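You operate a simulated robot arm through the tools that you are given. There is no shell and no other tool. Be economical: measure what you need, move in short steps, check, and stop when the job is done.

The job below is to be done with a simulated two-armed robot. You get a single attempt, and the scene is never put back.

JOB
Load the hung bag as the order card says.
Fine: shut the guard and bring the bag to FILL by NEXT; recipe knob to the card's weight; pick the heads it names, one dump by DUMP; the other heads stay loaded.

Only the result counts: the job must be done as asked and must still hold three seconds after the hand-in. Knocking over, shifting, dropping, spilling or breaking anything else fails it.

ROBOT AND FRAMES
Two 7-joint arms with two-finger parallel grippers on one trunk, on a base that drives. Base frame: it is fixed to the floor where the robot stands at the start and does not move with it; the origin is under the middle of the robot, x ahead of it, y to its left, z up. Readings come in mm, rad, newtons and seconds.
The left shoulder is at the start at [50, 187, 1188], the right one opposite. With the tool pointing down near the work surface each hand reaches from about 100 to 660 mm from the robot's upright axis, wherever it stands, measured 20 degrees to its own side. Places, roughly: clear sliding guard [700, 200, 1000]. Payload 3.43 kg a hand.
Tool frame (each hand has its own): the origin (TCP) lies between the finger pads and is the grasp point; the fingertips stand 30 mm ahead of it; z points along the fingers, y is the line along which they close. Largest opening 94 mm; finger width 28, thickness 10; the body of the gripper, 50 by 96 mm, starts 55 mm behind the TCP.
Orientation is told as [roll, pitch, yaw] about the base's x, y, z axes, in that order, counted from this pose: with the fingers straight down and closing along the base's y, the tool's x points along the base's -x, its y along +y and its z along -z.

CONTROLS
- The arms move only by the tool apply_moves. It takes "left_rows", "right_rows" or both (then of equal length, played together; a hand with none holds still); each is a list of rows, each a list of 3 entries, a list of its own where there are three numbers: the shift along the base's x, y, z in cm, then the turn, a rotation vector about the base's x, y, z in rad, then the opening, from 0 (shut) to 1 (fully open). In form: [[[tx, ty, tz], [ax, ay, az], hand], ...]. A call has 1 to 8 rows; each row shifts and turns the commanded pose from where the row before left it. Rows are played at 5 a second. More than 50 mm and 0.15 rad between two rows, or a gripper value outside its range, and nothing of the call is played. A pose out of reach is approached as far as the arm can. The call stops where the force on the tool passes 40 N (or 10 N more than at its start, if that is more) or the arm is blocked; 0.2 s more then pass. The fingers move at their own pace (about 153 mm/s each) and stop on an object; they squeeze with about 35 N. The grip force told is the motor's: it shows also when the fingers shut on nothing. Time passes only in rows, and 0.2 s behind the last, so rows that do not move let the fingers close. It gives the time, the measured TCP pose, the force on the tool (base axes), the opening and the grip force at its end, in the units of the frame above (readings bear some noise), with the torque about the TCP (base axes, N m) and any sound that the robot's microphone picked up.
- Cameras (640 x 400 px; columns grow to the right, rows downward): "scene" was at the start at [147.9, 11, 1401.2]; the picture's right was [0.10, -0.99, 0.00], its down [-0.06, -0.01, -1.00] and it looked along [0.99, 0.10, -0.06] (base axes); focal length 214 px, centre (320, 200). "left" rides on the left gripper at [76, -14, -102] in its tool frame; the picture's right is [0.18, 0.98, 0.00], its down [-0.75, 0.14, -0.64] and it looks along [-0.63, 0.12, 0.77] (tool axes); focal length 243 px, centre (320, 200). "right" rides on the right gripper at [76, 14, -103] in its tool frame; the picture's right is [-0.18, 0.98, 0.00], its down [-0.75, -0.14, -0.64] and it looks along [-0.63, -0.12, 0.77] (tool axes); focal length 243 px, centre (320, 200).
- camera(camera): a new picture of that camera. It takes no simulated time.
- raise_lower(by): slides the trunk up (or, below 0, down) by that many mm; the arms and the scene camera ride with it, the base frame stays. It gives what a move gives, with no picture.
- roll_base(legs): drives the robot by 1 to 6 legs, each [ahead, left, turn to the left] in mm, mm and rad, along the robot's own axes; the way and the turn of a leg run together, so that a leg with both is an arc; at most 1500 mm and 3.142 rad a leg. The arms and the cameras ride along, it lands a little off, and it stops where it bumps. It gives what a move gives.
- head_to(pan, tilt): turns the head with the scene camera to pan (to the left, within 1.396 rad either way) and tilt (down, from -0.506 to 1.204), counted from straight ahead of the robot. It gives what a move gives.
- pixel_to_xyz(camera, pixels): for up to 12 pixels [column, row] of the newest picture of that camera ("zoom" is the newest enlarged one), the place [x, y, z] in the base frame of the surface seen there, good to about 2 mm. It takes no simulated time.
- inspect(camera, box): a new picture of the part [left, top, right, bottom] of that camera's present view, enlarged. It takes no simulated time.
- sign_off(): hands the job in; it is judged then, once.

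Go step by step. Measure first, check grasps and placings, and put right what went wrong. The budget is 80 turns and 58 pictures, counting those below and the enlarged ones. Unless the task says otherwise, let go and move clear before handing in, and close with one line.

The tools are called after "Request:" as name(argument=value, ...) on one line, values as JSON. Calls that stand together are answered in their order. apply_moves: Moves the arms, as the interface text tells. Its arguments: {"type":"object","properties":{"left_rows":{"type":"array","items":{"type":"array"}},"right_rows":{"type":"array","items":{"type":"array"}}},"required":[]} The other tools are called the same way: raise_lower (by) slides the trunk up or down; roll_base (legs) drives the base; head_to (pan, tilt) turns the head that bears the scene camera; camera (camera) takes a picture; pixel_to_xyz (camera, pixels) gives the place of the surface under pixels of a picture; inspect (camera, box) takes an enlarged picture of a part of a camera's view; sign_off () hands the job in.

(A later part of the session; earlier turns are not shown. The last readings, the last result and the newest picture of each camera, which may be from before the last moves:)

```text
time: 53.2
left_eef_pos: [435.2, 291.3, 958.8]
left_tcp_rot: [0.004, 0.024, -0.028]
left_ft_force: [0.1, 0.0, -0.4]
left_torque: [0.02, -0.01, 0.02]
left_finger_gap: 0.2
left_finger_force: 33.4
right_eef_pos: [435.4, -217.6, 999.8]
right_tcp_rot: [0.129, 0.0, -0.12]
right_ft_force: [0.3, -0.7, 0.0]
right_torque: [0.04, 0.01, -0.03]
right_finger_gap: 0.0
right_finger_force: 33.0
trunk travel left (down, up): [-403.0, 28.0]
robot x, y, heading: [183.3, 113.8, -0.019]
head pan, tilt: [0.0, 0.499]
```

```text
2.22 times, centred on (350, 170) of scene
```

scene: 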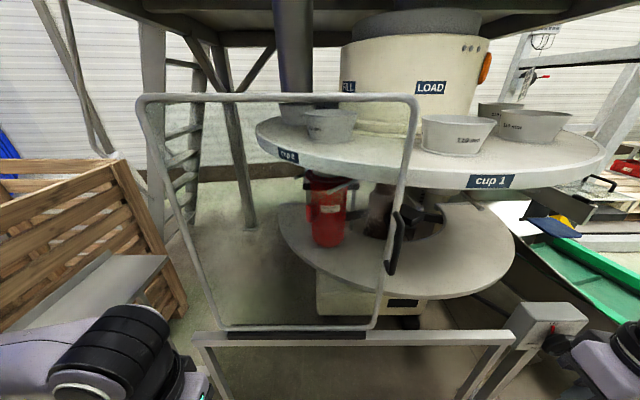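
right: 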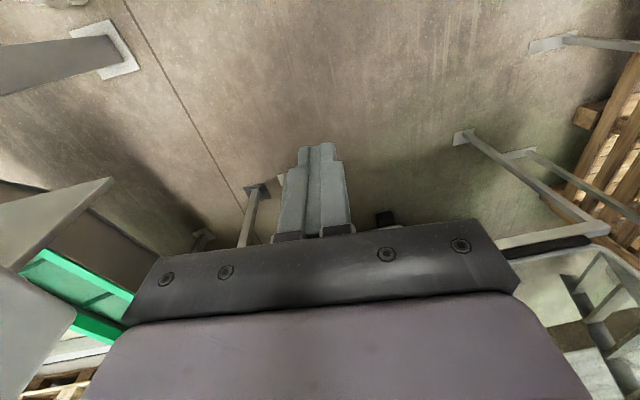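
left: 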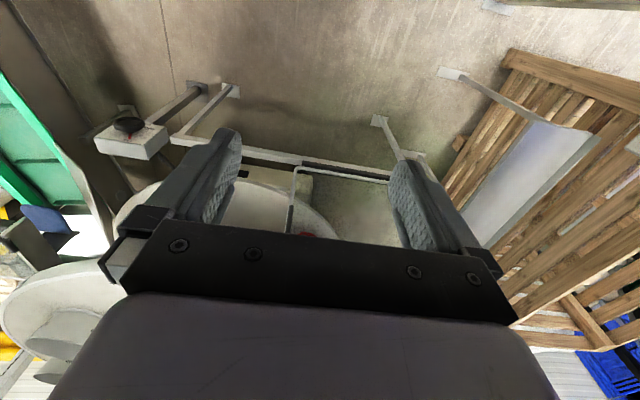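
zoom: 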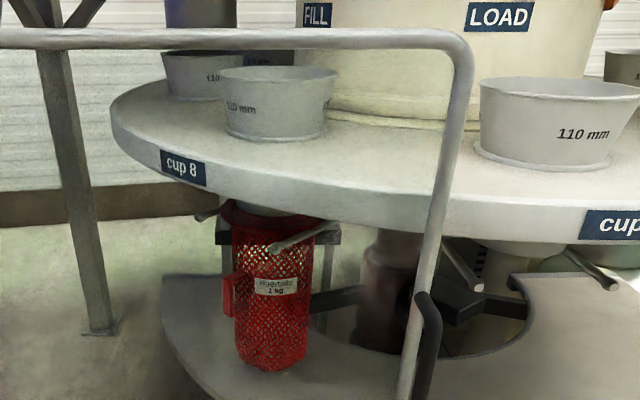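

The handle bar is at x≈648, y≈−46, z 1015–1135, and the bag is labelled "Huertaño 1 kg". I'll push the handle to −y with closed right fingers: shift the base, raise the hand and move to the handle's left side.

Request:
roll_base(legs=[[0, 0, 0.019], [70, 90, 0]])

Request:
apply_moves(right_rows=[[[0, 0, 4], [-0.1, 0, 0.1], 0], [[0, 2, 4], [-0.03, 0, 0.02], 0], [[0, 4, 2.5], [0, 0, 0], 0], [[0, 4.5, 1], [0, 0, 0], 0], [[2, 2, 0.5], [0, 0, 0], 0]])

```text
time: 55.0
left_eef_pos: [502.4, 387.7, 959.2]
left_tcp_rot: [0.004, 0.025, -0.007]
left_ft_force: [0.7, 1.1, -0.6]
left_torque: [-0.02, 0.05, 0.0]
left_finger_gap: 0.0
left_finger_force: 33.2
right_eef_pos: [513.3, -120.4, 1000.8]
right_tcp_rot: [0.13, -0.001, -0.098]
right_ft_force: [0.6, 0.0, -0.6]
right_torque: [0.01, 0.03, 0.0]
right_finger_gap: 0.2
right_finger_force: 32.9
trunk travel left (down, up): [-403.0, 28.0]
robot x, y, heading: [254.4, 203.7, 0.003]
head pan, tilt: [0.0, 0.499]
```

```text
time: 56.2
left_eef_pos: [502.0, 388.3, 958.6]
left_tcp_rot: [0.006, 0.023, -0.006]
left_ft_force: [0.9, -0.9, -0.6]
left_torque: [-0.01, 0.03, 0.0]
left_finger_gap: 0.0
left_finger_force: 33.6
right_eef_pos: [529.2, -122.0, 1097.6]
right_tcp_rot: [0.018, 0.003, 0.018]
right_ft_force: [-0.1, 0.3, -0.1]
right_torque: [0.02, 0.04, -0.01]
right_finger_gap: 0.1
right_finger_force: 32.6
right hand out of reach, approached as far as the arm can: row 2, 3, 4, 5
trunk travel left (down, up): [-403.0, 28.0]
robot x, y, heading: [252.9, 205.9, 0.0]
head pan, tilt: [0.0, 0.499]
```

The right hand couldn't come inward that close to the body. I'll extend it forward first, then go inward.

Request:
apply_moves(right_rows=[[[4, 0, 0], [0, 0, 0], 0], [[3, 0, 0], [0, 0, 0], 0], [[0, 3, 0], [0, 0, 0], 0], [[0, 3, 0], [0, 0, 0], 0]])

```text
time: 57.2
left_eef_pos: [501.5, 386.6, 958.4]
left_tcp_rot: [0.006, 0.026, -0.006]
left_ft_force: [-0.7, 0.1, -0.1]
left_torque: [0.03, 0.03, 0.01]
left_finger_gap: 0.0
left_finger_force: 33.6
right_eef_pos: [608.9, -118.0, 1102.3]
right_tcp_rot: [0.025, -0.005, 0.013]
right_ft_force: [0.2, 0.3, -0.9]
right_torque: [0.04, 0.02, 0.0]
right_finger_gap: 0.1
right_finger_force: 32.8
right hand out of reach, approached as far as the arm can: row 3, 4
trunk travel left (down, up): [-403.0, 28.0]
robot x, y, heading: [250.2, 203.8, -0.0]
head pan, tilt: [0.0, 0.499]
```

The limit comes from the wrist being too close to the shoulder. Backing the base 100 mm and extending the arm will fix that.

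Request:
roll_base(legs=[[-110, 0, 0]])

Request:
apply_moves(right_rows=[[[4, 2, 0], [0, 0, 0], 0], [[4, 2, 0], [0, 0, 0], 0], [[2, 4, 0], [0, 0, 0], 0], [[0, 4, 0], [0, 0, 0], 0]])

```text
time: 58.4
left_eef_pos: [391.6, 386.3, 958.3]
left_tcp_rot: [0.005, 0.021, -0.008]
left_ft_force: [0.1, -0.3, 0.3]
left_torque: [0.04, -0.04, 0.0]
left_finger_gap: 0.0
left_finger_force: 33.0
right_eef_pos: [497.1, -120.5, 1100.3]
right_tcp_rot: [0.024, -0.003, 0.008]
right_ft_force: [0.3, 1.0, -0.2]
right_torque: [-0.02, -0.03, 0.0]
right_finger_gap: 0.0
right_finger_force: 33.1
trunk travel left (down, up): [-403.0, 28.0]
robot x, y, heading: [142.7, 204.4, -0.006]
head pan, tilt: [0.0, 0.499]
```

```text
time: 59.4
left_eef_pos: [393.5, 387.0, 958.1]
left_tcp_rot: [0.006, 0.025, -0.009]
left_ft_force: [0.6, -0.2, -0.7]
left_torque: [0.01, 0.01, -0.01]
left_finger_gap: 0.0
left_finger_force: 33.0
right_eef_pos: [635.2, -79.1, 1124.1]
right_tcp_rot: [0.087, -0.032, -0.042]
right_ft_force: [-0.9, 0.5, -0.6]
right_torque: [0.0, 0.0, 0.04]
right_finger_gap: 0.0
right_finger_force: 33.4
right hand out of reach, approached as far as the arm can: row 1, 2, 3, 4
trunk travel left (down, up): [-403.0, 28.0]
robot x, y, heading: [143.1, 204.3, -0.005]
head pan, tilt: [0.0, 0.499]
```

The hand is now at (635, −79), to the right of the handle. I'll grip the bar instead: back off, open, turn the base slightly left so y≈−46, then approach.

Request:
roll_base(legs=[[-80, 0, 0], [0, 0, 0.07]])

Request:
apply_moves(right_rows=[[[0, 0, -1.5], [-0.08, 0.03, 0.04], 1], [[0, 0, 0], [0, 0, 0], 1]])

Request:
camera(camera="right")

```text
time: 60.6
left_eef_pos: [311.2, 377.1, 962.6]
left_tcp_rot: [0.004, 0.017, -0.028]
left_ft_force: [-1.2, 0.7, 0.4]
left_torque: [0.01, 0.01, 0.02]
left_finger_gap: 0.1
left_finger_force: 32.7
right_eef_pos: [548.7, -90.5, 1121.6]
right_tcp_rot: [0.096, -0.027, -0.056]
right_ft_force: [-0.1, 0.1, -0.9]
right_torque: [0.0, -0.01, 0.0]
right_finger_gap: 0.2
right_finger_force: 33.1
trunk travel left (down, up): [-403.0, 28.0]
robot x, y, heading: [63.2, 198.2, -0.008]
head pan, tilt: [0.0, 0.499]
stopped in leg 1: the robot was blocked; the commanded pose is now the measured one
```

```text
time: 61.5
left_eef_pos: [311.7, 376.9, 961.2]
left_tcp_rot: [0.001, 0.014, -0.026]
left_ft_force: [0.7, 0.3, -0.2]
left_torque: [0.0, 0.0, -0.03]
left_finger_gap: 0.1
left_finger_force: 33.3
right_eef_pos: [548.4, -110.8, 1111.1]
right_tcp_rot: [0.083, -0.021, -0.075]
right_ft_force: [0.1, -0.2, -0.3]
right_torque: [-0.01, 0.01, 0.0]
right_finger_gap: 94.0
right_finger_force: 0.1
trunk travel left (down, up): [-403.0, 28.0]
robot x, y, heading: [59.3, 203.4, -0.01]
head pan, tilt: [0.0, 0.499]
stopped in row 2 (right hand): the arm was blocked; the commanded pose is now the measured one
```

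```text
27 pictures are left
```

right: 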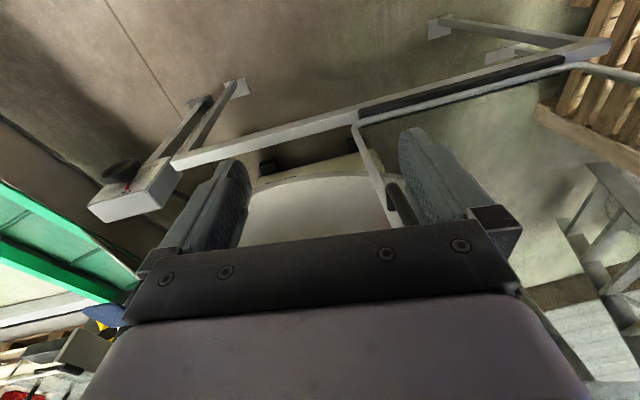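

Both the base and the right arm were blocked. Lowering the trunk 200 mm should give the arms easier postures, so I'll go ahead a bit, lower it, then raise the hands.

Request:
roll_base(legs=[[40, -60, 0]])

Request:
raise_lower(by=-220)

Request:
apply_moves(right_rows=[[[0, 0, 4.8], [0, 0, 0], 1], [[0, 0, 4.8], [-0.08, 0.02, 0.08], 1], [[0, 0, 4.8], [0, 0, 0], 1], [[0, 0, 4.8], [0, 0, 0], 1]], left_rows=[[[0, -3, 3.8], [0, 0, 0], 0], [[0, -3, 3.8], [0, 0, 0.03], 0], [[0, -3, 3.8], [0, 0, 0], 0], [[0, -3, 3.8], [0, 0, 0], 0]])

Request:
apply_moves(right_rows=[[[0, 3, 0], [0, 0, 0], 1], [[0, 3, 0], [0, 0, 0], 1]], left_rows=[[[0, -3, 3.8], [0, 0, 0], 0], [[0, -3, 3.8], [0, 0, 0.03], 0]])

```text
time: 62.6
left_eef_pos: [351.4, 320.6, 960.2]
left_tcp_rot: [-0.003, 0.019, -0.025]
left_ft_force: [0.6, -0.2, 0.5]
left_torque: [0.04, 0.0, -0.02]
left_finger_gap: 0.1
left_finger_force: 33.0
right_eef_pos: [589.2, -166.1, 1113.1]
right_tcp_rot: [0.076, -0.018, -0.074]
right_ft_force: [0.4, -0.7, -0.6]
right_torque: [0.03, 0.02, -0.02]
right_finger_gap: 94.1
right_finger_force: 0.2
trunk travel left (down, up): [-403.0, 28.0]
robot x, y, heading: [102.0, 146.5, -0.011]
head pan, tilt: [0.0, 0.499]
```

```text
time: 65.0
left_eef_pos: [352.6, 321.1, 740.6]
left_tcp_rot: [-0.003, 0.02, -0.024]
left_ft_force: [0.0, -0.7, -0.1]
left_torque: [0.01, -0.01, 0.01]
left_finger_gap: 0.0
left_finger_force: 32.6
right_eef_pos: [589.5, -165.5, 894.2]
right_tcp_rot: [0.077, -0.021, -0.073]
right_ft_force: [0.3, 0.8, 0.1]
right_torque: [-0.02, -0.03, 0.02]
right_finger_gap: 94.0
right_finger_force: 0.2
trunk travel left (down, up): [-183.0, 248.0]
robot x, y, heading: [103.1, 147.8, -0.01]
head pan, tilt: [0.0, 0.499]
```

```text
time: 66.0
left_eef_pos: [349.9, 201.4, 893.5]
left_tcp_rot: [0.0, 0.018, 0.004]
left_ft_force: [0.1, 0.0, -0.2]
left_torque: [0.02, 0.03, 0.02]
left_finger_gap: 0.0
left_finger_force: 32.4
right_eef_pos: [589.8, -170.7, 1084.7]
right_tcp_rot: [0.007, -0.004, 0.0]
right_ft_force: [0.4, 0.1, -0.1]
right_torque: [-0.02, 0.01, 0.0]
right_finger_gap: 94.1
right_finger_force: 0.1
trunk travel left (down, up): [-183.0, 248.0]
robot x, y, heading: [101.6, 143.8, -0.008]
head pan, tilt: [0.0, 0.499]
```

```text
time: 66.7
left_eef_pos: [351.4, 140.1, 970.6]
left_tcp_rot: [-0.001, 0.018, 0.035]
left_ft_force: [-0.5, 0.0, -0.3]
left_torque: [-0.03, 0.01, -0.02]
left_finger_gap: 0.0
left_finger_force: 33.0
right_eef_pos: [602.9, -135.4, 999.7]
right_tcp_rot: [0.041, 0.186, -0.048]
right_ft_force: [0.2, 0.6, -0.7]
right_torque: [0.05, 0.0, 0.02]
right_finger_gap: 93.9
right_finger_force: 0.0
trunk travel left (down, up): [-183.0, 248.0]
robot x, y, heading: [99.6, 143.7, -0.005]
head pan, tilt: [0.0, 0.499]
stopped in row 2 (right hand): the arm was blocked; the commanded pose is now the measured one
```

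The left hand moved freely, but the right arm was blocked and dropped. I'll look at what the right arm touches.

Request:
head_to(pan=-0.75, tilt=0.25)

Request:
camera(camera="scene")

```text
time: 67.8
left_eef_pos: [351.2, 141.7, 969.9]
left_tcp_rot: [-0.001, 0.017, 0.038]
left_ft_force: [-0.1, -0.5, -0.5]
left_torque: [-0.02, 0.02, 0.07]
left_finger_gap: 0.0
left_finger_force: 33.0
right_eef_pos: [603.2, -134.2, 1001.3]
right_tcp_rot: [0.04, 0.185, -0.046]
right_ft_force: [0.2, -0.5, -0.2]
right_torque: [0.01, -0.01, 0.02]
right_finger_gap: 94.2
right_finger_force: 0.3
trunk travel left (down, up): [-183.0, 248.0]
robot x, y, heading: [101.7, 143.9, -0.007]
head pan, tilt: [-0.75, 0.25]
```

```text
26 pictures are left
```

scene: 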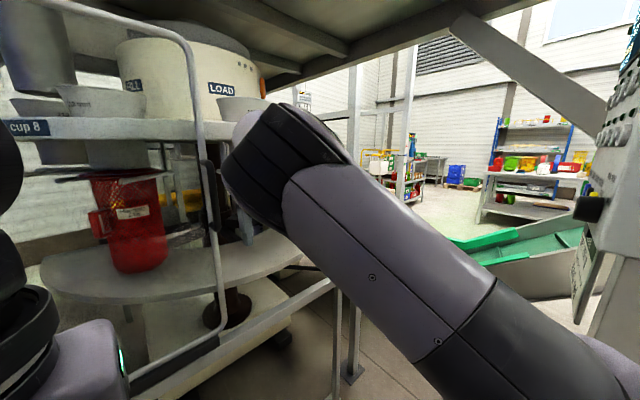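

The right elbow (270, 150) is up against the cup and turntable area. The order card also shows at (580, 280) below the panel. There's more room on the left, so I'll push the guard's left upright with the left hand. First I'll back off and retract the right arm.

Request:
roll_base(legs=[[-100, 0, 0]])

Request:
apply_moves(right_rows=[[[-3, -3.5, 2], [-0.02, -0.12, 0.03], 0], [[-3, -3.5, 1], [-0.02, -0.06, 0.02], 0], [[-3, -3.5, 0], [0, 0, 0], 0], [[-2, -3.5, 0], [0, 0, 0], 0], [[0, 0, 0], [0, 0, 0], 0]], left_rows=[[[3, 4, 0], [0, 0, 0], 0], [[3, 4, 0], [0, 0, -0.03], 0], [[3, 4, 0], [0, 0, 0], 0], [[3, 4, 0], [0, 0, 0], 0], [[3, 4, 0], [0, 0, 0], 0]])

Request:
raise_lower(by=120)

Request:
head_to(pan=0.2, tilt=0.35)

Request:
camera(camera="scene")

```text
time: 68.9
left_eef_pos: [251.4, 143.8, 970.1]
left_tcp_rot: [-0.001, 0.017, 0.039]
left_ft_force: [0.2, -0.7, -0.8]
left_torque: [0.0, 0.0, 0.02]
left_finger_gap: 0.0
left_finger_force: 33.2
right_eef_pos: [502.3, -133.4, 1001.7]
right_tcp_rot: [0.044, 0.183, -0.044]
right_ft_force: [-0.1, -0.3, -0.1]
right_torque: [0.0, 0.0, -0.02]
right_finger_gap: 94.1
right_finger_force: 0.0
trunk travel left (down, up): [-183.0, 248.0]
robot x, y, heading: [-1.7, 148.1, -0.006]
head pan, tilt: [-0.75, 0.25]
```

```text
refused: row 1 steps farther than a row can; nothing moved
```

```text
time: 70.4
left_eef_pos: [251.1, 142.4, 1090.4]
left_tcp_rot: [0.0, 0.019, 0.038]
left_ft_force: [0.3, -0.9, -0.3]
left_torque: [0.0, 0.0, -0.02]
left_finger_gap: 0.0
left_finger_force: 33.3
right_eef_pos: [502.3, -133.4, 1120.7]
right_tcp_rot: [0.042, 0.184, -0.044]
right_ft_force: [-0.3, 0.4, -0.3]
right_torque: [-0.02, 0.01, 0.02]
right_finger_gap: 94.0
right_finger_force: 0.1
trunk travel left (down, up): [-303.0, 128.0]
robot x, y, heading: [-1.2, 143.4, -0.011]
head pan, tilt: [-0.75, 0.25]
```

```text
time: 71.7
left_eef_pos: [251.3, 142.2, 1090.2]
left_tcp_rot: [-0.002, 0.016, 0.038]
left_ft_force: [-0.7, -0.1, -0.2]
left_torque: [-0.04, -0.02, 0.0]
left_finger_gap: 0.0
left_finger_force: 32.8
right_eef_pos: [502.4, -133.2, 1120.2]
right_tcp_rot: [0.042, 0.186, -0.045]
right_ft_force: [-0.5, 0.1, 0.1]
right_torque: [0.04, -0.01, 0.05]
right_finger_gap: 93.8
right_finger_force: 0.1
trunk travel left (down, up): [-303.0, 128.0]
robot x, y, heading: [1.0, 145.3, -0.003]
head pan, tilt: [0.201, 0.351]
```

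```text
25 pictures are left
```

scene: 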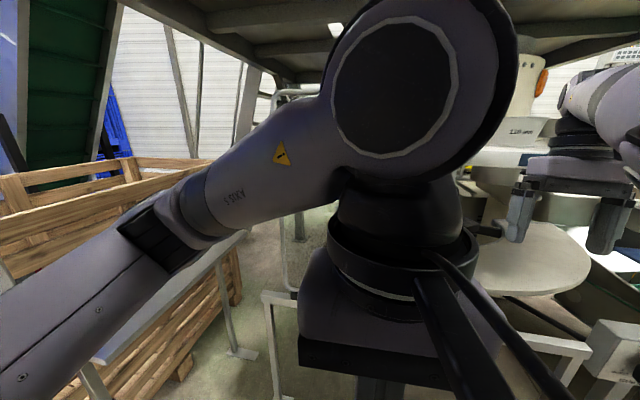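

I'll redo those moves with smaller rows: the right hand outward, the left hand forward and left.

Request:
apply_moves(right_rows=[[[-2, -3, 0], [-0.02, -0.12, 0.03], 0], [[-3, -3, 0], [-0.02, -0.06, 0.02], 0], [[-3, -3.5, 0], [0, 0, 0], 0], [[-2, -3.5, 0], [0, 0, 0], 0], [[0, -3, 0], [0, 0, 0], 0], [[0, -3, 0], [0, 0, 0], 0], [[0, 0, 0], [0, 0, 0], 0], [[0, 0, 0], [0, 0, 0], 0]], left_rows=[[[3.5, 3.2, -1], [0, 0, 0], 0], [[3.5, 3.2, -1], [0, 0, -0.04], 0], [[3.5, 3.2, -1], [0, 0, 0], 0], [[3.5, 3.2, -1], [0, 0, 0], 0], [[3.5, 3.2, -1], [0, 0, 0], 0], [[3.5, 3.2, -1], [0, 0, 0], 0], [[3.5, 3.2, -1], [0, 0, 0], 0], [[3.5, 3.2, -1], [0, 0, 0], 0]])

Request:
camera(camera="scene")

```text
time: 73.5
left_eef_pos: [528.9, 398.1, 1009.3]
left_tcp_rot: [-0.002, 0.018, -0.001]
left_ft_force: [-0.2, 0.1, 0.0]
left_torque: [-0.01, 0.05, -0.01]
left_finger_gap: 0.0
left_finger_force: 33.4
right_eef_pos: [400.9, -326.1, 1121.5]
right_tcp_rot: [0.005, 0.003, 0.004]
right_ft_force: [0.5, -0.1, 0.8]
right_torque: [0.01, 0.01, 0.0]
right_finger_gap: 0.0
right_finger_force: 33.3
trunk travel left (down, up): [-303.0, 128.0]
robot x, y, heading: [2.3, 143.6, -0.006]
head pan, tilt: [0.201, 0.351]
```

```text
24 pictures are left
```

scene: 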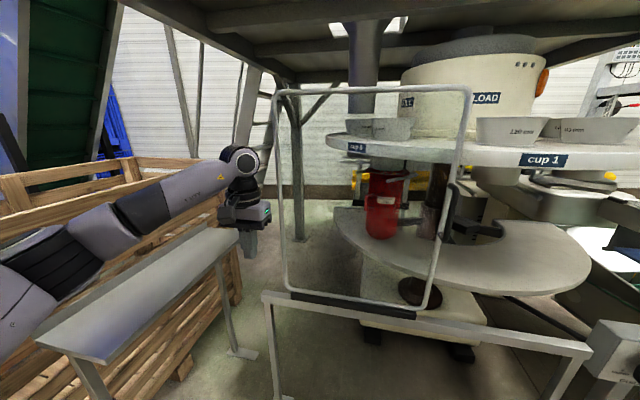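

Both arms are now in clean postures. I'll measure the guard's left upright near (276, 180) and (284, 270).

Request:
pixel_to_xyz(camera="scene", pixels=[[276, 150], [278, 190], [281, 230], [286, 270], [466, 120], [447, 210], [265, 297], [588, 346]])

```text
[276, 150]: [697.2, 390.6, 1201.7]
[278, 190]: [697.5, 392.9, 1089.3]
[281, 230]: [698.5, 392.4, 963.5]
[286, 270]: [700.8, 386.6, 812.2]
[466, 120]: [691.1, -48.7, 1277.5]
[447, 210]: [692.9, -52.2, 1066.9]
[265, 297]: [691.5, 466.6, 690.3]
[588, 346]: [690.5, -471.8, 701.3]
```

The upright is at x≈698, y≈392. I'll move the left hand to y≈460, then drive ahead until the hand is beside it.

Request:
apply_moves(left_rows=[[[1, 3.2, 0], [0, -0.02, 0], 0], [[1, 3.2, 0], [0, 0, 0], 0], [[1, 0, 0], [0, 0, 0], 0]])

Request:
roll_base(legs=[[135, 0, 0]])

```text
time: 74.3
left_eef_pos: [561.8, 460.4, 1011.3]
left_tcp_rot: [-0.001, -0.002, -0.002]
left_ft_force: [-1.1, 0.3, 0.9]
left_torque: [0.02, 0.0, 0.0]
left_finger_gap: 0.0
left_finger_force: 32.7
right_eef_pos: [400.2, -325.7, 1120.1]
right_tcp_rot: [0.005, 0.003, 0.004]
right_ft_force: [-1.0, -0.5, -0.4]
right_torque: [0.01, 0.01, -0.03]
right_finger_gap: 0.0
right_finger_force: 33.4
trunk travel left (down, up): [-303.0, 128.0]
robot x, y, heading: [-1.1, 144.4, -0.004]
head pan, tilt: [0.201, 0.351]
```

```text
time: 75.6
left_eef_pos: [696.6, 461.4, 1010.9]
left_tcp_rot: [-0.002, -0.001, -0.001]
left_ft_force: [0.6, 0.1, -0.5]
left_torque: [0.05, 0.0, 0.02]
left_finger_gap: 0.0
left_finger_force: 33.0
right_eef_pos: [536.5, -325.4, 1119.9]
right_tcp_rot: [0.005, 0.003, 0.006]
right_ft_force: [0.0, 0.6, 0.6]
right_torque: [-0.03, -0.03, 0.01]
right_finger_gap: 0.0
right_finger_force: 32.9
trunk travel left (down, up): [-303.0, 128.0]
robot x, y, heading: [133.3, 143.3, -0.003]
head pan, tilt: [0.201, 0.351]
```

The left hand is beside the upright. Now I'll push it to −y.

Request:
apply_moves(left_rows=[[[0, -2, 0], [0, 0, 0], 0], [[0, -3, 0], [0, 0, 0], 0], [[0, -3, 0], [0, 0, 0], 0], [[0, -3, 0], [0, 0, 0], 0], [[0, -3, 0], [0, 0, 0], 0], [[0, -3, 0], [0, 0, 0], 0], [[0, -3, 0], [0, 0, 0], 0], [[0, -3, 0], [0, 0, 0], 0]])

```text
time: 77.4
left_eef_pos: [696.4, 230.0, 1013.3]
left_tcp_rot: [-0.002, -0.002, -0.001]
left_ft_force: [-0.4, 0.1, 0.0]
left_torque: [-0.02, -0.01, 0.0]
left_finger_gap: 0.1
left_finger_force: 33.3
right_eef_pos: [536.3, -326.0, 1119.7]
right_tcp_rot: [0.008, 0.002, 0.005]
right_ft_force: [0.5, 0.8, 0.2]
right_torque: [0.02, 0.01, 0.01]
right_finger_gap: 0.0
right_finger_force: 32.7
trunk travel left (down, up): [-303.0, 128.0]
robot x, y, heading: [135.6, 146.2, -0.008]
head pan, tilt: [0.201, 0.351]
```

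It met no resistance. I'll continue the push, expecting a stop near y≈0–30.

Request:
apply_moves(left_rows=[[[0, -3, 0], [0, 0, 0], 0], [[0, -3, 0], [0, 0, 0], 0], [[0, -3, 0], [0, 0, 0], 0], [[0, -3, 0], [0, 0, 0], 0], [[0, -2.5, 0], [0, 0, 0], 0], [[0, -2, 0], [0, 0, 0], 0], [[0, -2, 0], [0, 0, 0], 0], [[0, -2, 0], [0, 0, 0], 0]])

Request:
camera(camera="scene")

```text
time: 79.4
left_eef_pos: [692.7, 115.6, 1013.6]
left_tcp_rot: [-0.023, -0.007, 0.057]
left_ft_force: [-0.4, -0.1, 0.0]
left_torque: [0.0, -0.02, 0.04]
left_finger_gap: 0.0
left_finger_force: 32.9
left hand out of reach, approached as far as the arm can: row 4, 5, 6, 7, 8
right_eef_pos: [536.5, -325.8, 1119.2]
right_tcp_rot: [0.004, 0.004, 0.007]
right_ft_force: [0.0, 0.1, 0.5]
right_torque: [0.01, -0.02, 0.0]
right_finger_gap: 0.0
right_finger_force: 33.1
trunk travel left (down, up): [-303.0, 128.0]
robot x, y, heading: [133.6, 146.4, -0.005]
head pan, tilt: [0.201, 0.351]
stopped in row 8 (left hand): the arm was blocked; the commanded pose is now the measured one
```

```text
23 pictures are left
```

scene: 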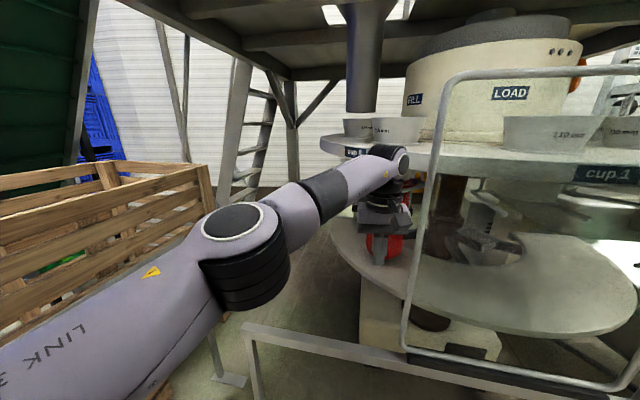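

The guard's left upright is now near y≈60 and the left hand is at its cross-body limit. I'll retract the left hand and finish the push with the right hand against the handle, now near y≈−380.

Request:
apply_moves(left_rows=[[[0, 4, 0], [0.02, 0, -0.05], 0], [[0, 4, 0], [0, 0, 0], 0], [[-4.5, 1, 0], [0, 0, 0], 0], [[-4.5, 1, 0], [0, 0, 0], 0], [[-4.5, 1, 0], [0, 0, 0], 0], [[-4.5, 1, 0], [0, 0, 0], 0], [[-4.5, 0, 0], [0, 0, 0], 0]])

Request:
roll_base(legs=[[60, 0, 0]])

Request:
head_to(pan=-0.5, tilt=0.3)

Request:
camera(camera="scene")

```text
time: 81.0
left_eef_pos: [465.6, 232.7, 1012.0]
left_tcp_rot: [-0.001, -0.008, 0.004]
left_ft_force: [0.2, 0.2, 0.1]
left_torque: [-0.01, 0.02, 0.02]
left_finger_gap: 0.0
left_finger_force: 33.0
right_eef_pos: [536.5, -324.9, 1119.3]
right_tcp_rot: [0.006, 0.003, 0.003]
right_ft_force: [0.3, -0.2, 0.4]
right_torque: [0.0, 0.01, -0.03]
right_finger_gap: 0.0
right_finger_force: 32.8
trunk travel left (down, up): [-303.0, 128.0]
robot x, y, heading: [139.2, 143.2, -0.006]
head pan, tilt: [0.201, 0.351]
```

```text
time: 81.9
left_eef_pos: [526.4, 233.0, 1011.9]
left_tcp_rot: [-0.001, -0.005, 0.004]
left_ft_force: [0.2, -0.4, 0.0]
left_torque: [-0.05, 0.04, 0.0]
left_finger_gap: 0.1
left_finger_force: 32.9
right_eef_pos: [597.2, -325.1, 1121.3]
right_tcp_rot: [0.005, 0.004, 0.004]
right_ft_force: [0.9, 0.2, 0.7]
right_torque: [-0.02, 0.05, 0.02]
right_finger_gap: 0.1
right_finger_force: 33.2
trunk travel left (down, up): [-303.0, 128.0]
robot x, y, heading: [198.1, 144.4, -0.001]
head pan, tilt: [0.201, 0.351]
```

```text
time: 83.0
left_eef_pos: [525.1, 232.8, 1010.9]
left_tcp_rot: [0.0, -0.01, 0.003]
left_ft_force: [-0.1, 0.3, -0.6]
left_torque: [0.02, 0.01, -0.04]
left_finger_gap: 0.1
left_finger_force: 33.1
right_eef_pos: [595.3, -326.3, 1119.7]
right_tcp_rot: [0.007, 0.004, 0.004]
right_ft_force: [0.2, 1.0, 0.4]
right_torque: [0.01, 0.02, -0.02]
right_finger_gap: 0.0
right_finger_force: 32.8
trunk travel left (down, up): [-303.0, 128.0]
robot x, y, heading: [194.1, 146.3, -0.003]
head pan, tilt: [-0.499, 0.3]
```

```text
22 pictures are left
```

scene: 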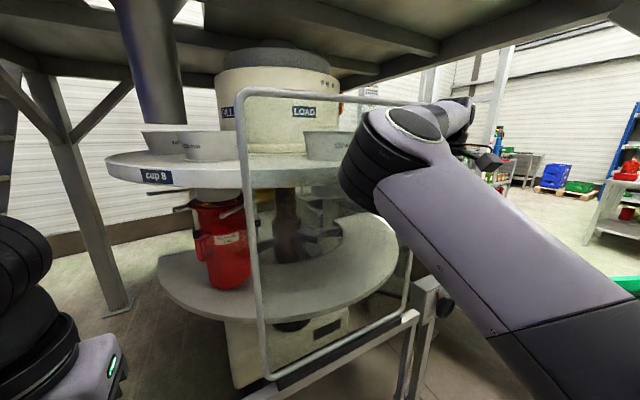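

The guard's right side is close to the rail end. I'll measure the gap.

Request:
pixel_to_xyz(camera="scene", pixels=[[243, 150], [255, 300], [406, 305], [403, 300], [416, 315], [395, 320], [409, 270]])

Request:
inspect(camera="scene", box=[360, 220, 460, 340])

```text
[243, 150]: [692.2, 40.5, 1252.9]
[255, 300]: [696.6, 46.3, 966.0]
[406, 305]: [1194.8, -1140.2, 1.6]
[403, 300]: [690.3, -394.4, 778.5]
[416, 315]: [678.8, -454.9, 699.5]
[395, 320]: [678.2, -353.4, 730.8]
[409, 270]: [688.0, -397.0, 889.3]
```

```text
3.33 times, centred on (410, 280) of scene
```

zoom: 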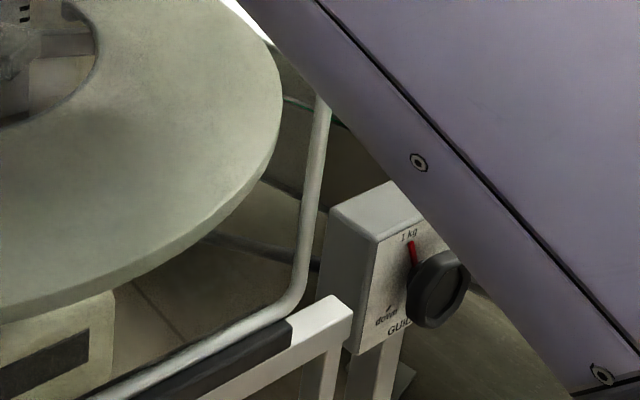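

The right upright is at y≈−397 and the slot ends a bit beyond that. I'll bring the right hand forward beside the handle and push to −y.

Request:
apply_moves(right_rows=[[[2.5, 0, 0], [0, 0, 0], 0], [[2.5, 0, -0.5], [0, 0, 0], 0], [[0, -2, 0], [0, 0, 0], 0], [[0, -2, 0], [0, 0, 0], 0], [[0, -2, 0], [0, 0, 0], 0], [[0, -1.5, 0], [0, 0, 0], 0], [[0, -1.5, 0], [0, 0, 0], 0], [[0, -1.5, 0], [0, 0, 0], 0]])

Request:
camera(camera="scene")

```text
time: 84.1
left_eef_pos: [524.8, 232.5, 1012.2]
left_tcp_rot: [-0.001, -0.011, 0.0]
left_ft_force: [-0.8, 0.6, -0.1]
left_torque: [-0.02, 0.01, -0.01]
left_finger_gap: 0.0
left_finger_force: 33.1
right_eef_pos: [641.4, -370.9, 1116.7]
right_tcp_rot: [0.01, 0.005, -0.003]
right_ft_force: [-13.5, 3.2, 1.5]
right_torque: [-0.45, -1.34, -0.02]
right_finger_gap: 0.2
right_finger_force: 32.9
trunk travel left (down, up): [-303.0, 128.0]
robot x, y, heading: [196.2, 142.2, -0.004]
head pan, tilt: [-0.499, 0.3]
stopped in row 5 (right hand): the force on the tool passed its limit at 73 N (the readings are from after the stop); the commanded pose is now the measured one
```

```text
20 pictures are left
```

scene: 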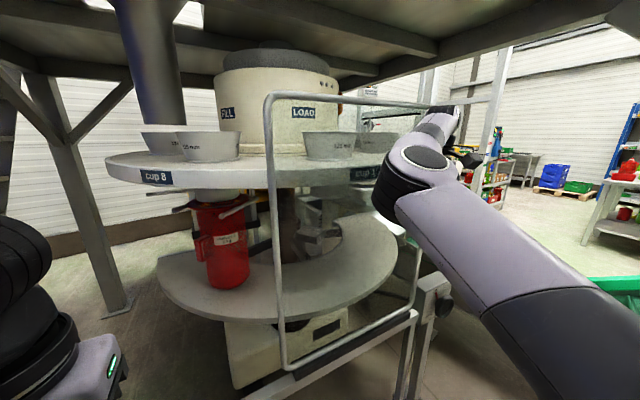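

The guard slid further (left upright px 243→268) and hit something firm. I'll check whether it's at the end.

Request:
pixel_to_xyz(camera="scene", pixels=[[268, 150], [276, 300], [412, 300], [413, 290], [419, 318]])

Request:
inspect(camera="scene", box=[360, 240, 460, 340])

```text
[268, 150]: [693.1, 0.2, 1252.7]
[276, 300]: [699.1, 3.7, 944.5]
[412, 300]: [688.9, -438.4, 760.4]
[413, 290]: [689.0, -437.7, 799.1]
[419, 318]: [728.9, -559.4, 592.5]
```

```text
4.00 times, centred on (410, 290) of scene
```

zoom: 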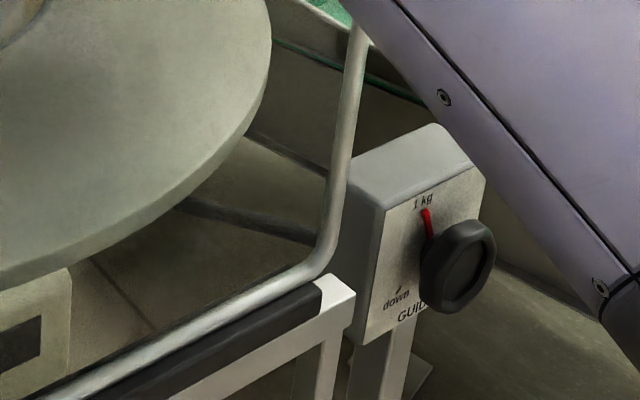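

The guard is now at y 0…−438, centred on the turntable. I'll nudge once more to confirm it's at the stop, then back the hand off.

Request:
apply_moves(right_rows=[[[-0.8, 0.5, 0], [0, 0, 0], 0], [[0, -1, 0], [0, 0, 0], 0], [[0, -1, 0], [0, 0, 0], 0], [[0, -1, 0], [0, 0, 0], 0], [[0, -1, 0], [0, 0, 0], 0]])

Request:
pixel_to_xyz(camera="scene", pixels=[[268, 150], [276, 300]])

```text
time: 85.3
left_eef_pos: [525.8, 232.6, 1011.4]
left_tcp_rot: [0.0, -0.008, 0.002]
left_ft_force: [0.0, -0.3, 0.3]
left_torque: [0.0, 0.02, 0.03]
left_finger_gap: 0.2
left_finger_force: 32.8
right_eef_pos: [634.6, -405.0, 1114.4]
right_tcp_rot: [0.012, 0.008, 0.002]
right_ft_force: [1.7, -0.1, -0.5]
right_torque: [0.01, 0.0, 0.04]
right_finger_gap: 0.0
right_finger_force: 33.3
trunk travel left (down, up): [-303.0, 128.0]
robot x, y, heading: [194.7, 138.9, -0.001]
head pan, tilt: [-0.499, 0.3]
```

```text
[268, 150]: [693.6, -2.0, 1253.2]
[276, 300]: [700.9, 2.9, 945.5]
```

There's still no contact because the guard had coasted ahead. I'll continue pushing until it stops.

Request:
apply_moves(right_rows=[[[0, -1, 0], [0, 0, 0], 0], [[0, -1, 0], [0, 0, 0], 0], [[0, -1, 0], [0, 0, 0], 0], [[0, -1, 0], [0, 0, 0], 0], [[0, -1, 0], [0, 0, 0], 0]])

Request:
inspect(camera="scene", box=[230, 80, 470, 400])

Request:
pixel_to_xyz(camera="zoom", pixels=[[165, 100], [170, 200]])

```text
time: 86.1
left_eef_pos: [524.1, 233.8, 1011.5]
left_tcp_rot: [-0.004, -0.009, 0.001]
left_ft_force: [-0.8, -0.3, -0.7]
left_torque: [0.01, -0.03, -0.01]
left_finger_gap: 0.1
left_finger_force: 32.6
right_eef_pos: [637.9, -421.6, 1114.9]
right_tcp_rot: [0.031, 0.015, 0.015]
right_ft_force: [-4.3, 11.7, 1.0]
right_torque: [-0.13, -0.06, 0.08]
right_finger_gap: 0.0
right_finger_force: 33.7
trunk travel left (down, up): [-303.0, 128.0]
robot x, y, heading: [198.7, 144.7, -0.003]
head pan, tilt: [-0.499, 0.3]
stopped in row 3 (right hand): the force on the tool passed its limit at 48 N (the readings are from after the stop); the commanded pose is now the measured one
```

```text
1.25 times, centred on (350, 240) of scene
```

zoom: 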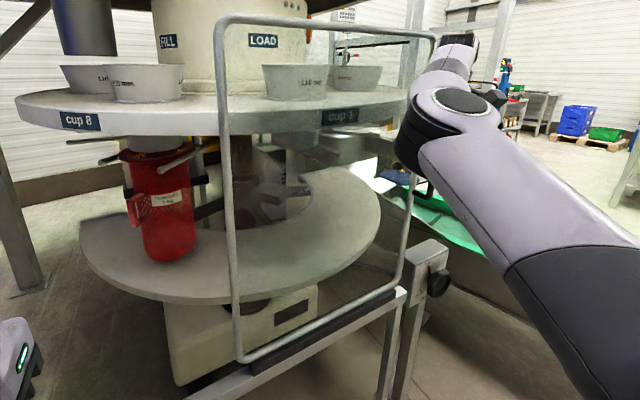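

```text
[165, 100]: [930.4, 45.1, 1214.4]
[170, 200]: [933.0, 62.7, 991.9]
```

Contact at y≈−421 with a 48 N reaction means the guard is at its stop and shut. I'll retract the right hand, then move and turn so the head can read the panel.

Request:
apply_moves(right_rows=[[[0, 2, 0], [0, 0, 0], 0], [[-4, 1, 0], [0, 0, 0], 0], [[-4.5, 0, 0], [0, 0, 0], 0], [[-4.5, 0, 0], [0, 0, 0], 0]])

Request:
roll_base(legs=[[120, 0, 0], [0, 0, -0.6]])

Request:
head_to(pan=-1.38, tilt=0.1)

Request:
camera(camera="scene")

```text
time: 87.1
left_eef_pos: [525.1, 232.3, 1011.1]
left_tcp_rot: [0.003, -0.009, 0.002]
left_ft_force: [-0.8, 0.6, -0.2]
left_torque: [-0.04, 0.01, 0.0]
left_finger_gap: 0.0
left_finger_force: 32.3
right_eef_pos: [507.0, -396.5, 1112.3]
right_tcp_rot: [0.03, 0.015, 0.012]
right_ft_force: [-0.2, -0.7, 0.4]
right_torque: [0.01, 0.05, -0.03]
right_finger_gap: 0.0
right_finger_force: 32.2
trunk travel left (down, up): [-303.0, 128.0]
robot x, y, heading: [196.3, 146.8, -0.001]
head pan, tilt: [-0.499, 0.3]
```

```text
time: 88.4
left_eef_pos: [642.0, 230.5, 1011.7]
left_tcp_rot: [-0.004, -0.01, -0.006]
left_ft_force: [0.4, -0.4, -0.2]
left_torque: [0.02, -0.02, -0.01]
left_finger_gap: 0.0
left_finger_force: 33.3
right_eef_pos: [622.1, -398.4, 1111.3]
right_tcp_rot: [0.029, 0.014, 0.006]
right_ft_force: [-0.3, 0.1, -0.5]
right_torque: [-0.01, 0.0, 0.0]
right_finger_gap: 0.0
right_finger_force: 32.8
trunk travel left (down, up): [-303.0, 128.0]
robot x, y, heading: [312.4, 147.5, -0.013]
head pan, tilt: [-0.499, 0.3]
stopped in leg 1: the robot was blocked; the commanded pose is now the measured one
```

```text
time: 89.6
left_eef_pos: [641.1, 231.0, 1012.1]
left_tcp_rot: [-0.001, -0.011, -0.003]
left_ft_force: [-0.1, -0.9, -0.5]
left_torque: [0.0, -0.01, 0.02]
left_finger_gap: 0.1
left_finger_force: 33.3
right_eef_pos: [621.7, -397.9, 1113.7]
right_tcp_rot: [0.03, 0.014, 0.006]
right_ft_force: [-0.5, -0.1, 0.3]
right_torque: [0.0, -0.01, -0.01]
right_finger_gap: 0.0
right_finger_force: 33.8
trunk travel left (down, up): [-303.0, 128.0]
robot x, y, heading: [317.3, 145.2, -0.01]
head pan, tilt: [-1.381, 0.099]
```

```text
17 pictures are left
```

scene: 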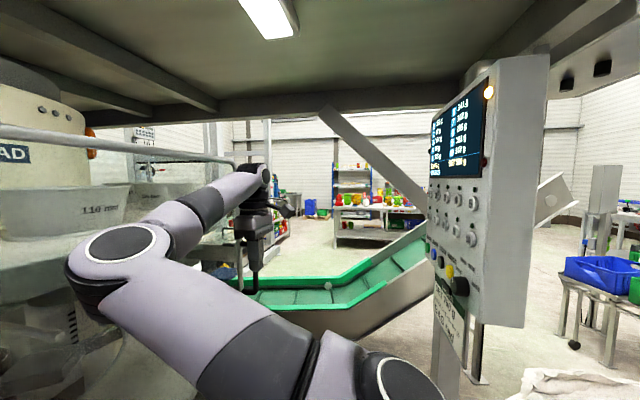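

This is a good view of the panel and card. I'll zoom in tightly on the screen and on the controls with the card.

Request:
inspect(camera="scene", box=[422, 80, 502, 180])

Request:
inspect(camera="scene", box=[422, 175, 492, 290])

Request:
inspect(camera="scene", box=[425, 265, 490, 365])

Request:
pixel_to_xyz(camera="scene", pixels=[[436, 196], [445, 195], [457, 197], [473, 203], [435, 219], [445, 226], [456, 230], [470, 239], [435, 254], [441, 262], [449, 272], [460, 286]])

```text
4.00 times, centred on (462, 130) of scene
```

zoom: 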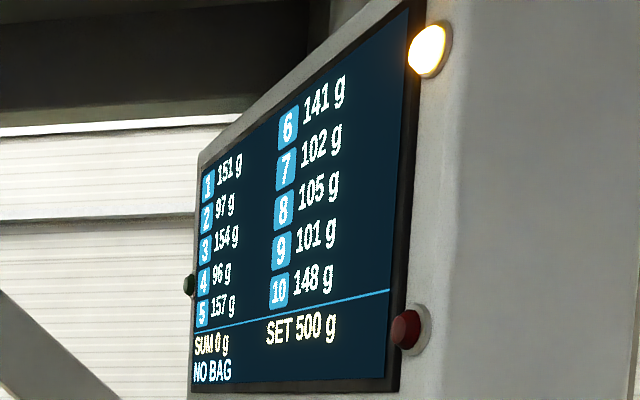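

```text
3.48 times, centred on (457, 232) of scene
```

zoom: 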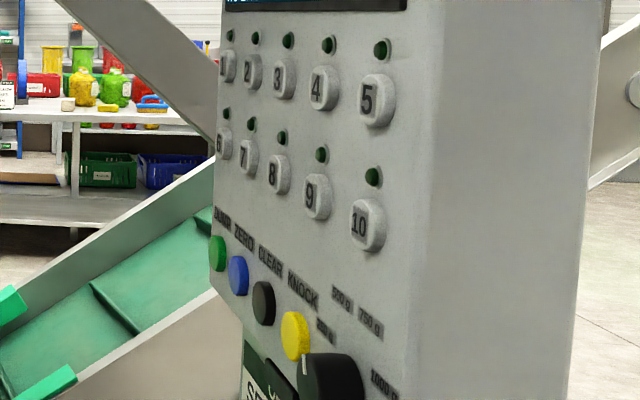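

```text
4.00 times, centred on (458, 315) of scene
```

zoom: 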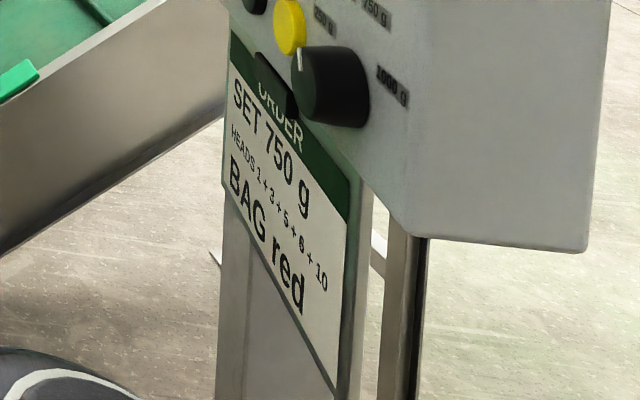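

```text
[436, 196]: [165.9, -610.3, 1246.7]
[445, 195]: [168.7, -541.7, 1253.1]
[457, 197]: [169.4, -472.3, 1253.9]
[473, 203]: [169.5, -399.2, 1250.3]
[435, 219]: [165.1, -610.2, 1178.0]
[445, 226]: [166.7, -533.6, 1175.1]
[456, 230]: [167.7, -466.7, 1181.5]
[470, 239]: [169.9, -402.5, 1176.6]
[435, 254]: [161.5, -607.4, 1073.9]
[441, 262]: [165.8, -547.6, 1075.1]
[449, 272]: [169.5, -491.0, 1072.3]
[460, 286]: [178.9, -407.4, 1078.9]
```

The card says SET 750 g, HEADS 1+3+5+6+10, BAG red (151+154+157+141+148=751 g). The panel is set to 500 g. I'll measure the needed buttons and the knob labels.

Request:
pixel_to_xyz(camera="scene", pixels=[[430.6, 193.2], [446.7, 197.5], [473.4, 203.8], [429.2, 215.6], [470.8, 239.2], [427.8, 247.5]])

Request:
pixel_to_xyz(camera="zoom", pixels=[[325, 20], [376, 12], [393, 85], [299, 57], [345, 95], [308, 110], [330, 52], [365, 90], [345, 127], [380, 100]])

```text
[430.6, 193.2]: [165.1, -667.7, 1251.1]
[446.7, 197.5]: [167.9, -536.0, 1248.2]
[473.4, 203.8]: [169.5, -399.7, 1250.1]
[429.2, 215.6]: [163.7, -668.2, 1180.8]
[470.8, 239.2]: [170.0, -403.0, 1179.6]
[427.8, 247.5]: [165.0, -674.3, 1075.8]
```

```text
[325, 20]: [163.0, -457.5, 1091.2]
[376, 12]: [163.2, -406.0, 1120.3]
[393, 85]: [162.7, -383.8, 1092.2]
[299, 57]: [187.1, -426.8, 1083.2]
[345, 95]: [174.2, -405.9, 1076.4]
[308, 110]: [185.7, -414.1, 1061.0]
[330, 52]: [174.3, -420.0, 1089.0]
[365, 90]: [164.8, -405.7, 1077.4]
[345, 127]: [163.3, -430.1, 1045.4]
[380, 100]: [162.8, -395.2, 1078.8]
```

I'll query the present arm geometry from the latest view to plan clear elbow positions.

Request:
pixel_to_xyz(camera="scene", pixels=[[120, 245], [75, 265], [255, 180], [250, 220], [230, 330], [330, 360], [400, 380]])

```text
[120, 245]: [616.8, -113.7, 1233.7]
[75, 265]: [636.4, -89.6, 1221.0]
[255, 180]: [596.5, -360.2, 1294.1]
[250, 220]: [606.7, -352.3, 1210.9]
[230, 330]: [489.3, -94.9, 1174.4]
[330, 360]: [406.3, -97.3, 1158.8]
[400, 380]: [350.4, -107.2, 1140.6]
```

The right elbow sits ahead of the shoulder (~(640, −130)), which is what touched the guard. I'll back the base up, bring the right hand in front, then turn right toward the panel.

Request:
roll_base(legs=[[-115, 45, 0]])

Request:
apply_moves(right_rows=[[[1.5, 3.5, 0], [-0.03, -0.01, 0], 0], [[1.5, 3.5, 0], [0, 0, 0], 0], [[1.5, 3.5, 0], [0, 0, 0], 0], [[1.5, 3.5, 0], [0, 0, 0], 0], [[1.5, 3.5, 0], [0, 0, 0], 0], [[1.5, 3.5, 0], [0, 0, 0], 0]])

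Request:
roll_base(legs=[[0, 0, -0.8]])

```text
time: 90.9
left_eef_pos: [529.1, 277.6, 1010.6]
left_tcp_rot: [-0.002, -0.009, -0.004]
left_ft_force: [0.2, 0.5, 1.0]
left_torque: [-0.01, 0.02, 0.02]
left_finger_gap: 0.0
left_finger_force: 33.2
right_eef_pos: [510.0, -352.4, 1111.0]
right_tcp_rot: [0.03, 0.017, 0.006]
right_ft_force: [0.3, 1.0, -1.3]
right_torque: [-0.01, -0.03, -0.04]
right_finger_gap: 0.0
right_finger_force: 32.8
trunk travel left (down, up): [-303.0, 128.0]
robot x, y, heading: [202.2, 188.0, -0.014]
head pan, tilt: [-1.381, 0.099]
```

```text
time: 92.3
left_eef_pos: [529.1, 276.3, 1011.3]
left_tcp_rot: [-0.001, -0.009, -0.004]
left_ft_force: [0.5, 0.1, 1.0]
left_torque: [-0.03, -0.02, -0.02]
left_finger_gap: 0.0
left_finger_force: 33.1
right_eef_pos: [579.9, -216.5, 1112.7]
right_tcp_rot: [0.005, 0.014, -0.01]
right_ft_force: [0.7, -0.9, -0.1]
right_torque: [0.0, -0.01, -0.01]
right_finger_gap: 0.0
right_finger_force: 32.9
right hand out of reach, approached as far as the arm can: row 4, 5, 6
trunk travel left (down, up): [-303.0, 128.0]
robot x, y, heading: [199.0, 190.9, -0.008]
head pan, tilt: [-1.381, 0.099]
```

```text
time: 94.6
left_eef_pos: [503.5, 33.4, 1010.7]
left_tcp_rot: [-0.003, -0.007, -0.74]
left_ft_force: [-0.1, 0.4, 0.0]
left_torque: [0.0, -0.01, -0.01]
left_finger_gap: 0.2
left_finger_force: 32.9
right_eef_pos: [214.9, -368.0, 1114.6]
right_tcp_rot: [0.019, 0.008, -0.73]
right_ft_force: [9.6, 3.3, 1.8]
right_torque: [-0.43, 1.13, 0.03]
right_finger_gap: 0.1
right_finger_force: 33.3
trunk travel left (down, up): [-303.0, 128.0]
robot x, y, heading: [199.1, 190.6, -0.745]
head pan, tilt: [-1.381, 0.099]
stopped in leg 1: the force on the tool passed its limit at 75 N (the readings are from after the stop); the commanded pose is now the measured one
```

The right gripper touched the cabinet's edge. I'll draw the left hand back from the guard end, shift the base to +x, then turn further.

Request:
apply_moves(left_rows=[[[-2, 4, 0], [0, 0, 0], 0], [[-2, 4, 0], [0, 0, 0], 0], [[-2, 4, 0], [0, 0, 0], 0]])

Request:
roll_base(legs=[[100, 95, 0], [0, 0, -0.35]])

```text
time: 95.2
left_eef_pos: [467.5, 112.7, 1013.0]
left_tcp_rot: [-0.001, -0.017, -0.707]
left_ft_force: [20.0, -8.2, -1.7]
left_torque: [0.85, 2.07, -0.49]
left_finger_gap: 0.0
left_finger_force: 33.6
right_eef_pos: [214.5, -367.2, 1114.1]
right_tcp_rot: [0.022, 0.01, -0.728]
right_ft_force: [7.4, 3.3, 2.1]
right_torque: [-0.41, 0.87, -0.02]
right_finger_gap: 0.0
right_finger_force: 32.2
trunk travel left (down, up): [-303.0, 128.0]
robot x, y, heading: [200.5, 189.4, -0.741]
head pan, tilt: [-1.381, 0.099]
stopped in row 3 (left hand): the force on the tool passed its limit at 117 N (the readings are from after the stop); the commanded pose is now the measured one
```

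```text
time: 96.5
left_eef_pos: [560.8, 110.6, 1013.8]
left_tcp_rot: [0.0, -0.015, -0.708]
left_ft_force: [2.2, -0.5, 0.8]
left_torque: [0.12, 0.29, -0.06]
left_finger_gap: 0.0
left_finger_force: 32.7
right_eef_pos: [306.8, -369.3, 1115.7]
right_tcp_rot: [0.023, 0.008, -0.731]
right_ft_force: [0.1, -0.7, -0.8]
right_torque: [-0.03, -0.01, -0.01]
right_finger_gap: 0.0
right_finger_force: 32.9
trunk travel left (down, up): [-303.0, 128.0]
robot x, y, heading: [289.3, 188.9, -0.747]
head pan, tilt: [-1.381, 0.099]
stopped in leg 1: the force on the tool passed its limit at 40 N (the readings are from after the stop); the commanded pose is now the measured one
```

The left hand met its own arm or torso, so I'll ease it outward. The right hand is now free of the cabinet. I'll turn a bit more and take a look ahead.

Request:
apply_moves(left_rows=[[[3, 0, 0], [0, 0, 0], 0], [[2, -2, 0], [0, 0, 0], 0]])

Request:
roll_base(legs=[[0, 0, -0.3]])

Request:
head_to(pan=-0.5, tilt=0.3)

Request:
camera(camera="scene")

```text
time: 97.1
left_eef_pos: [611.2, 89.7, 1014.9]
left_tcp_rot: [-0.003, -0.018, -0.707]
left_ft_force: [0.1, 0.2, -0.3]
left_torque: [-0.02, -0.03, -0.01]
left_finger_gap: 0.1
left_finger_force: 32.7
right_eef_pos: [306.8, -369.7, 1112.6]
right_tcp_rot: [0.023, 0.009, -0.731]
right_ft_force: [-0.6, 0.0, 0.4]
right_torque: [-0.03, 0.01, 0.01]
right_finger_gap: 0.0
right_finger_force: 33.6
trunk travel left (down, up): [-303.0, 128.0]
robot x, y, heading: [294.2, 187.3, -0.744]
head pan, tilt: [-1.381, 0.099]
```

```text
time: 98.2
left_eef_pos: [590.5, 38.3, 1014.3]
left_tcp_rot: [-0.004, -0.018, -0.879]
left_ft_force: [0.4, 0.5, 0.0]
left_torque: [-0.03, 0.03, 0.0]
left_finger_gap: 0.1
left_finger_force: 33.3
right_eef_pos: [219.5, -363.6, 1114.1]
right_tcp_rot: [0.037, 0.006, -0.88]
right_ft_force: [7.7, 2.1, 0.1]
right_torque: [-0.15, 0.84, 0.0]
right_finger_gap: 0.2
right_finger_force: 32.4
trunk travel left (down, up): [-303.0, 128.0]
robot x, y, heading: [292.6, 189.1, -0.915]
head pan, tilt: [-1.381, 0.099]
stopped in leg 1: the force on the tool passed its limit at 103 N (the readings are from after the stop); the commanded pose is now the measured one
```

```text
time: 99.4
left_eef_pos: [589.7, 37.4, 1014.2]
left_tcp_rot: [-0.006, -0.015, -0.881]
left_ft_force: [1.3, 0.1, 0.6]
left_torque: [0.0, -0.01, 0.04]
left_finger_gap: 0.2
left_finger_force: 32.1
right_eef_pos: [220.4, -364.0, 1114.1]
right_tcp_rot: [0.036, 0.008, -0.882]
right_ft_force: [11.3, 0.4, 1.0]
right_torque: [0.03, 1.23, 0.18]
right_finger_gap: 0.0
right_finger_force: 33.1
trunk travel left (down, up): [-303.0, 128.0]
robot x, y, heading: [289.6, 188.2, -0.916]
head pan, tilt: [-0.499, 0.3]
```

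```text
13 pictures are left
```

scene: 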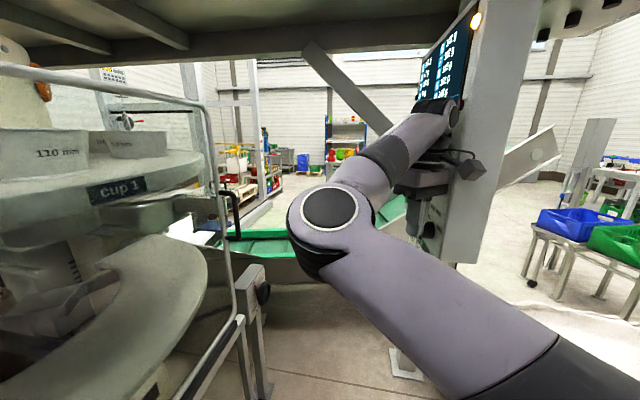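

The right hand sits in front of the panel's lower right edge. I'll shift the base +x/+y for room and start tipping the tool to point at −x.

Request:
roll_base(legs=[[13, 116, 0]])

Request:
apply_moves(right_rows=[[[0, 0, 0], [0, 0.14, 0], 0], [[0, 0, 0], [0, 0.14, 0], 0], [[0, 0, 0], [0, 0.14, 0], 0], [[0, 0, 0], [0, 0.14, 0], 0], [[0, 0, 0], [0, 0.14, 0], 0], [[0, 0, 0], [0, 0.14, 0], 0]])

```text
time: 101.1
left_eef_pos: [688.4, 100.3, 1015.2]
left_tcp_rot: [-0.003, -0.017, -0.88]
left_ft_force: [0.3, 0.0, -0.9]
left_torque: [0.03, -0.03, 0.01]
left_finger_gap: 0.0
left_finger_force: 33.1
right_eef_pos: [319.7, -302.6, 1114.3]
right_tcp_rot: [0.037, 0.007, -0.883]
right_ft_force: [0.2, -0.1, -0.5]
right_torque: [0.0, -0.03, 0.01]
right_finger_gap: 0.0
right_finger_force: 32.7
trunk travel left (down, up): [-303.0, 128.0]
robot x, y, heading: [394.2, 250.2, -0.913]
head pan, tilt: [-0.499, 0.3]
```

```text
time: 102.5
left_eef_pos: [688.2, 100.3, 1014.0]
left_tcp_rot: [-0.002, -0.018, -0.878]
left_ft_force: [-0.4, 0.5, 0.1]
left_torque: [0.01, 0.01, 0.01]
left_finger_gap: 0.1
left_finger_force: 33.0
right_eef_pos: [311.2, -309.2, 1116.3]
right_tcp_rot: [-0.679, 0.494, -1.082]
right_ft_force: [-0.5, -0.1, 0.0]
right_torque: [0.01, -0.03, 0.02]
right_finger_gap: 0.0
right_finger_force: 32.9
right hand out of reach, approached as far as the arm can: row 1, 2
trunk travel left (down, up): [-303.0, 128.0]
robot x, y, heading: [392.7, 251.5, -0.914]
head pan, tilt: [-0.499, 0.3]
```

The tilt is working with no contact. I'll finish tipping to horizontal.

Request:
apply_moves(right_rows=[[[0, 0, 0], [0, 0.146, 0], 0], [[0, 0, 0], [0, 0.146, 0], 0], [[0, 0, 0], [0, 0.146, 0], 0], [[0, 0, 0], [0, 0.146, 0], 0], [[0, 0, 0], [0, 0.146, 0], 0]])

```text
time: 103.7
left_eef_pos: [687.3, 99.1, 1015.6]
left_tcp_rot: [-0.001, -0.017, -0.881]
left_ft_force: [-0.7, 0.5, -0.5]
left_torque: [0.04, -0.02, 0.02]
left_finger_gap: 0.0
left_finger_force: 32.6
right_eef_pos: [314.5, -309.0, 1114.2]
right_tcp_rot: [-1.541, 0.689, -1.581]
right_ft_force: [0.7, 0.5, 0.3]
right_torque: [-0.02, -0.03, -0.03]
right_finger_gap: 0.1
right_finger_force: 32.6
trunk travel left (down, up): [-303.0, 128.0]
robot x, y, heading: [391.1, 247.9, -0.914]
head pan, tilt: [-0.499, 0.3]
```

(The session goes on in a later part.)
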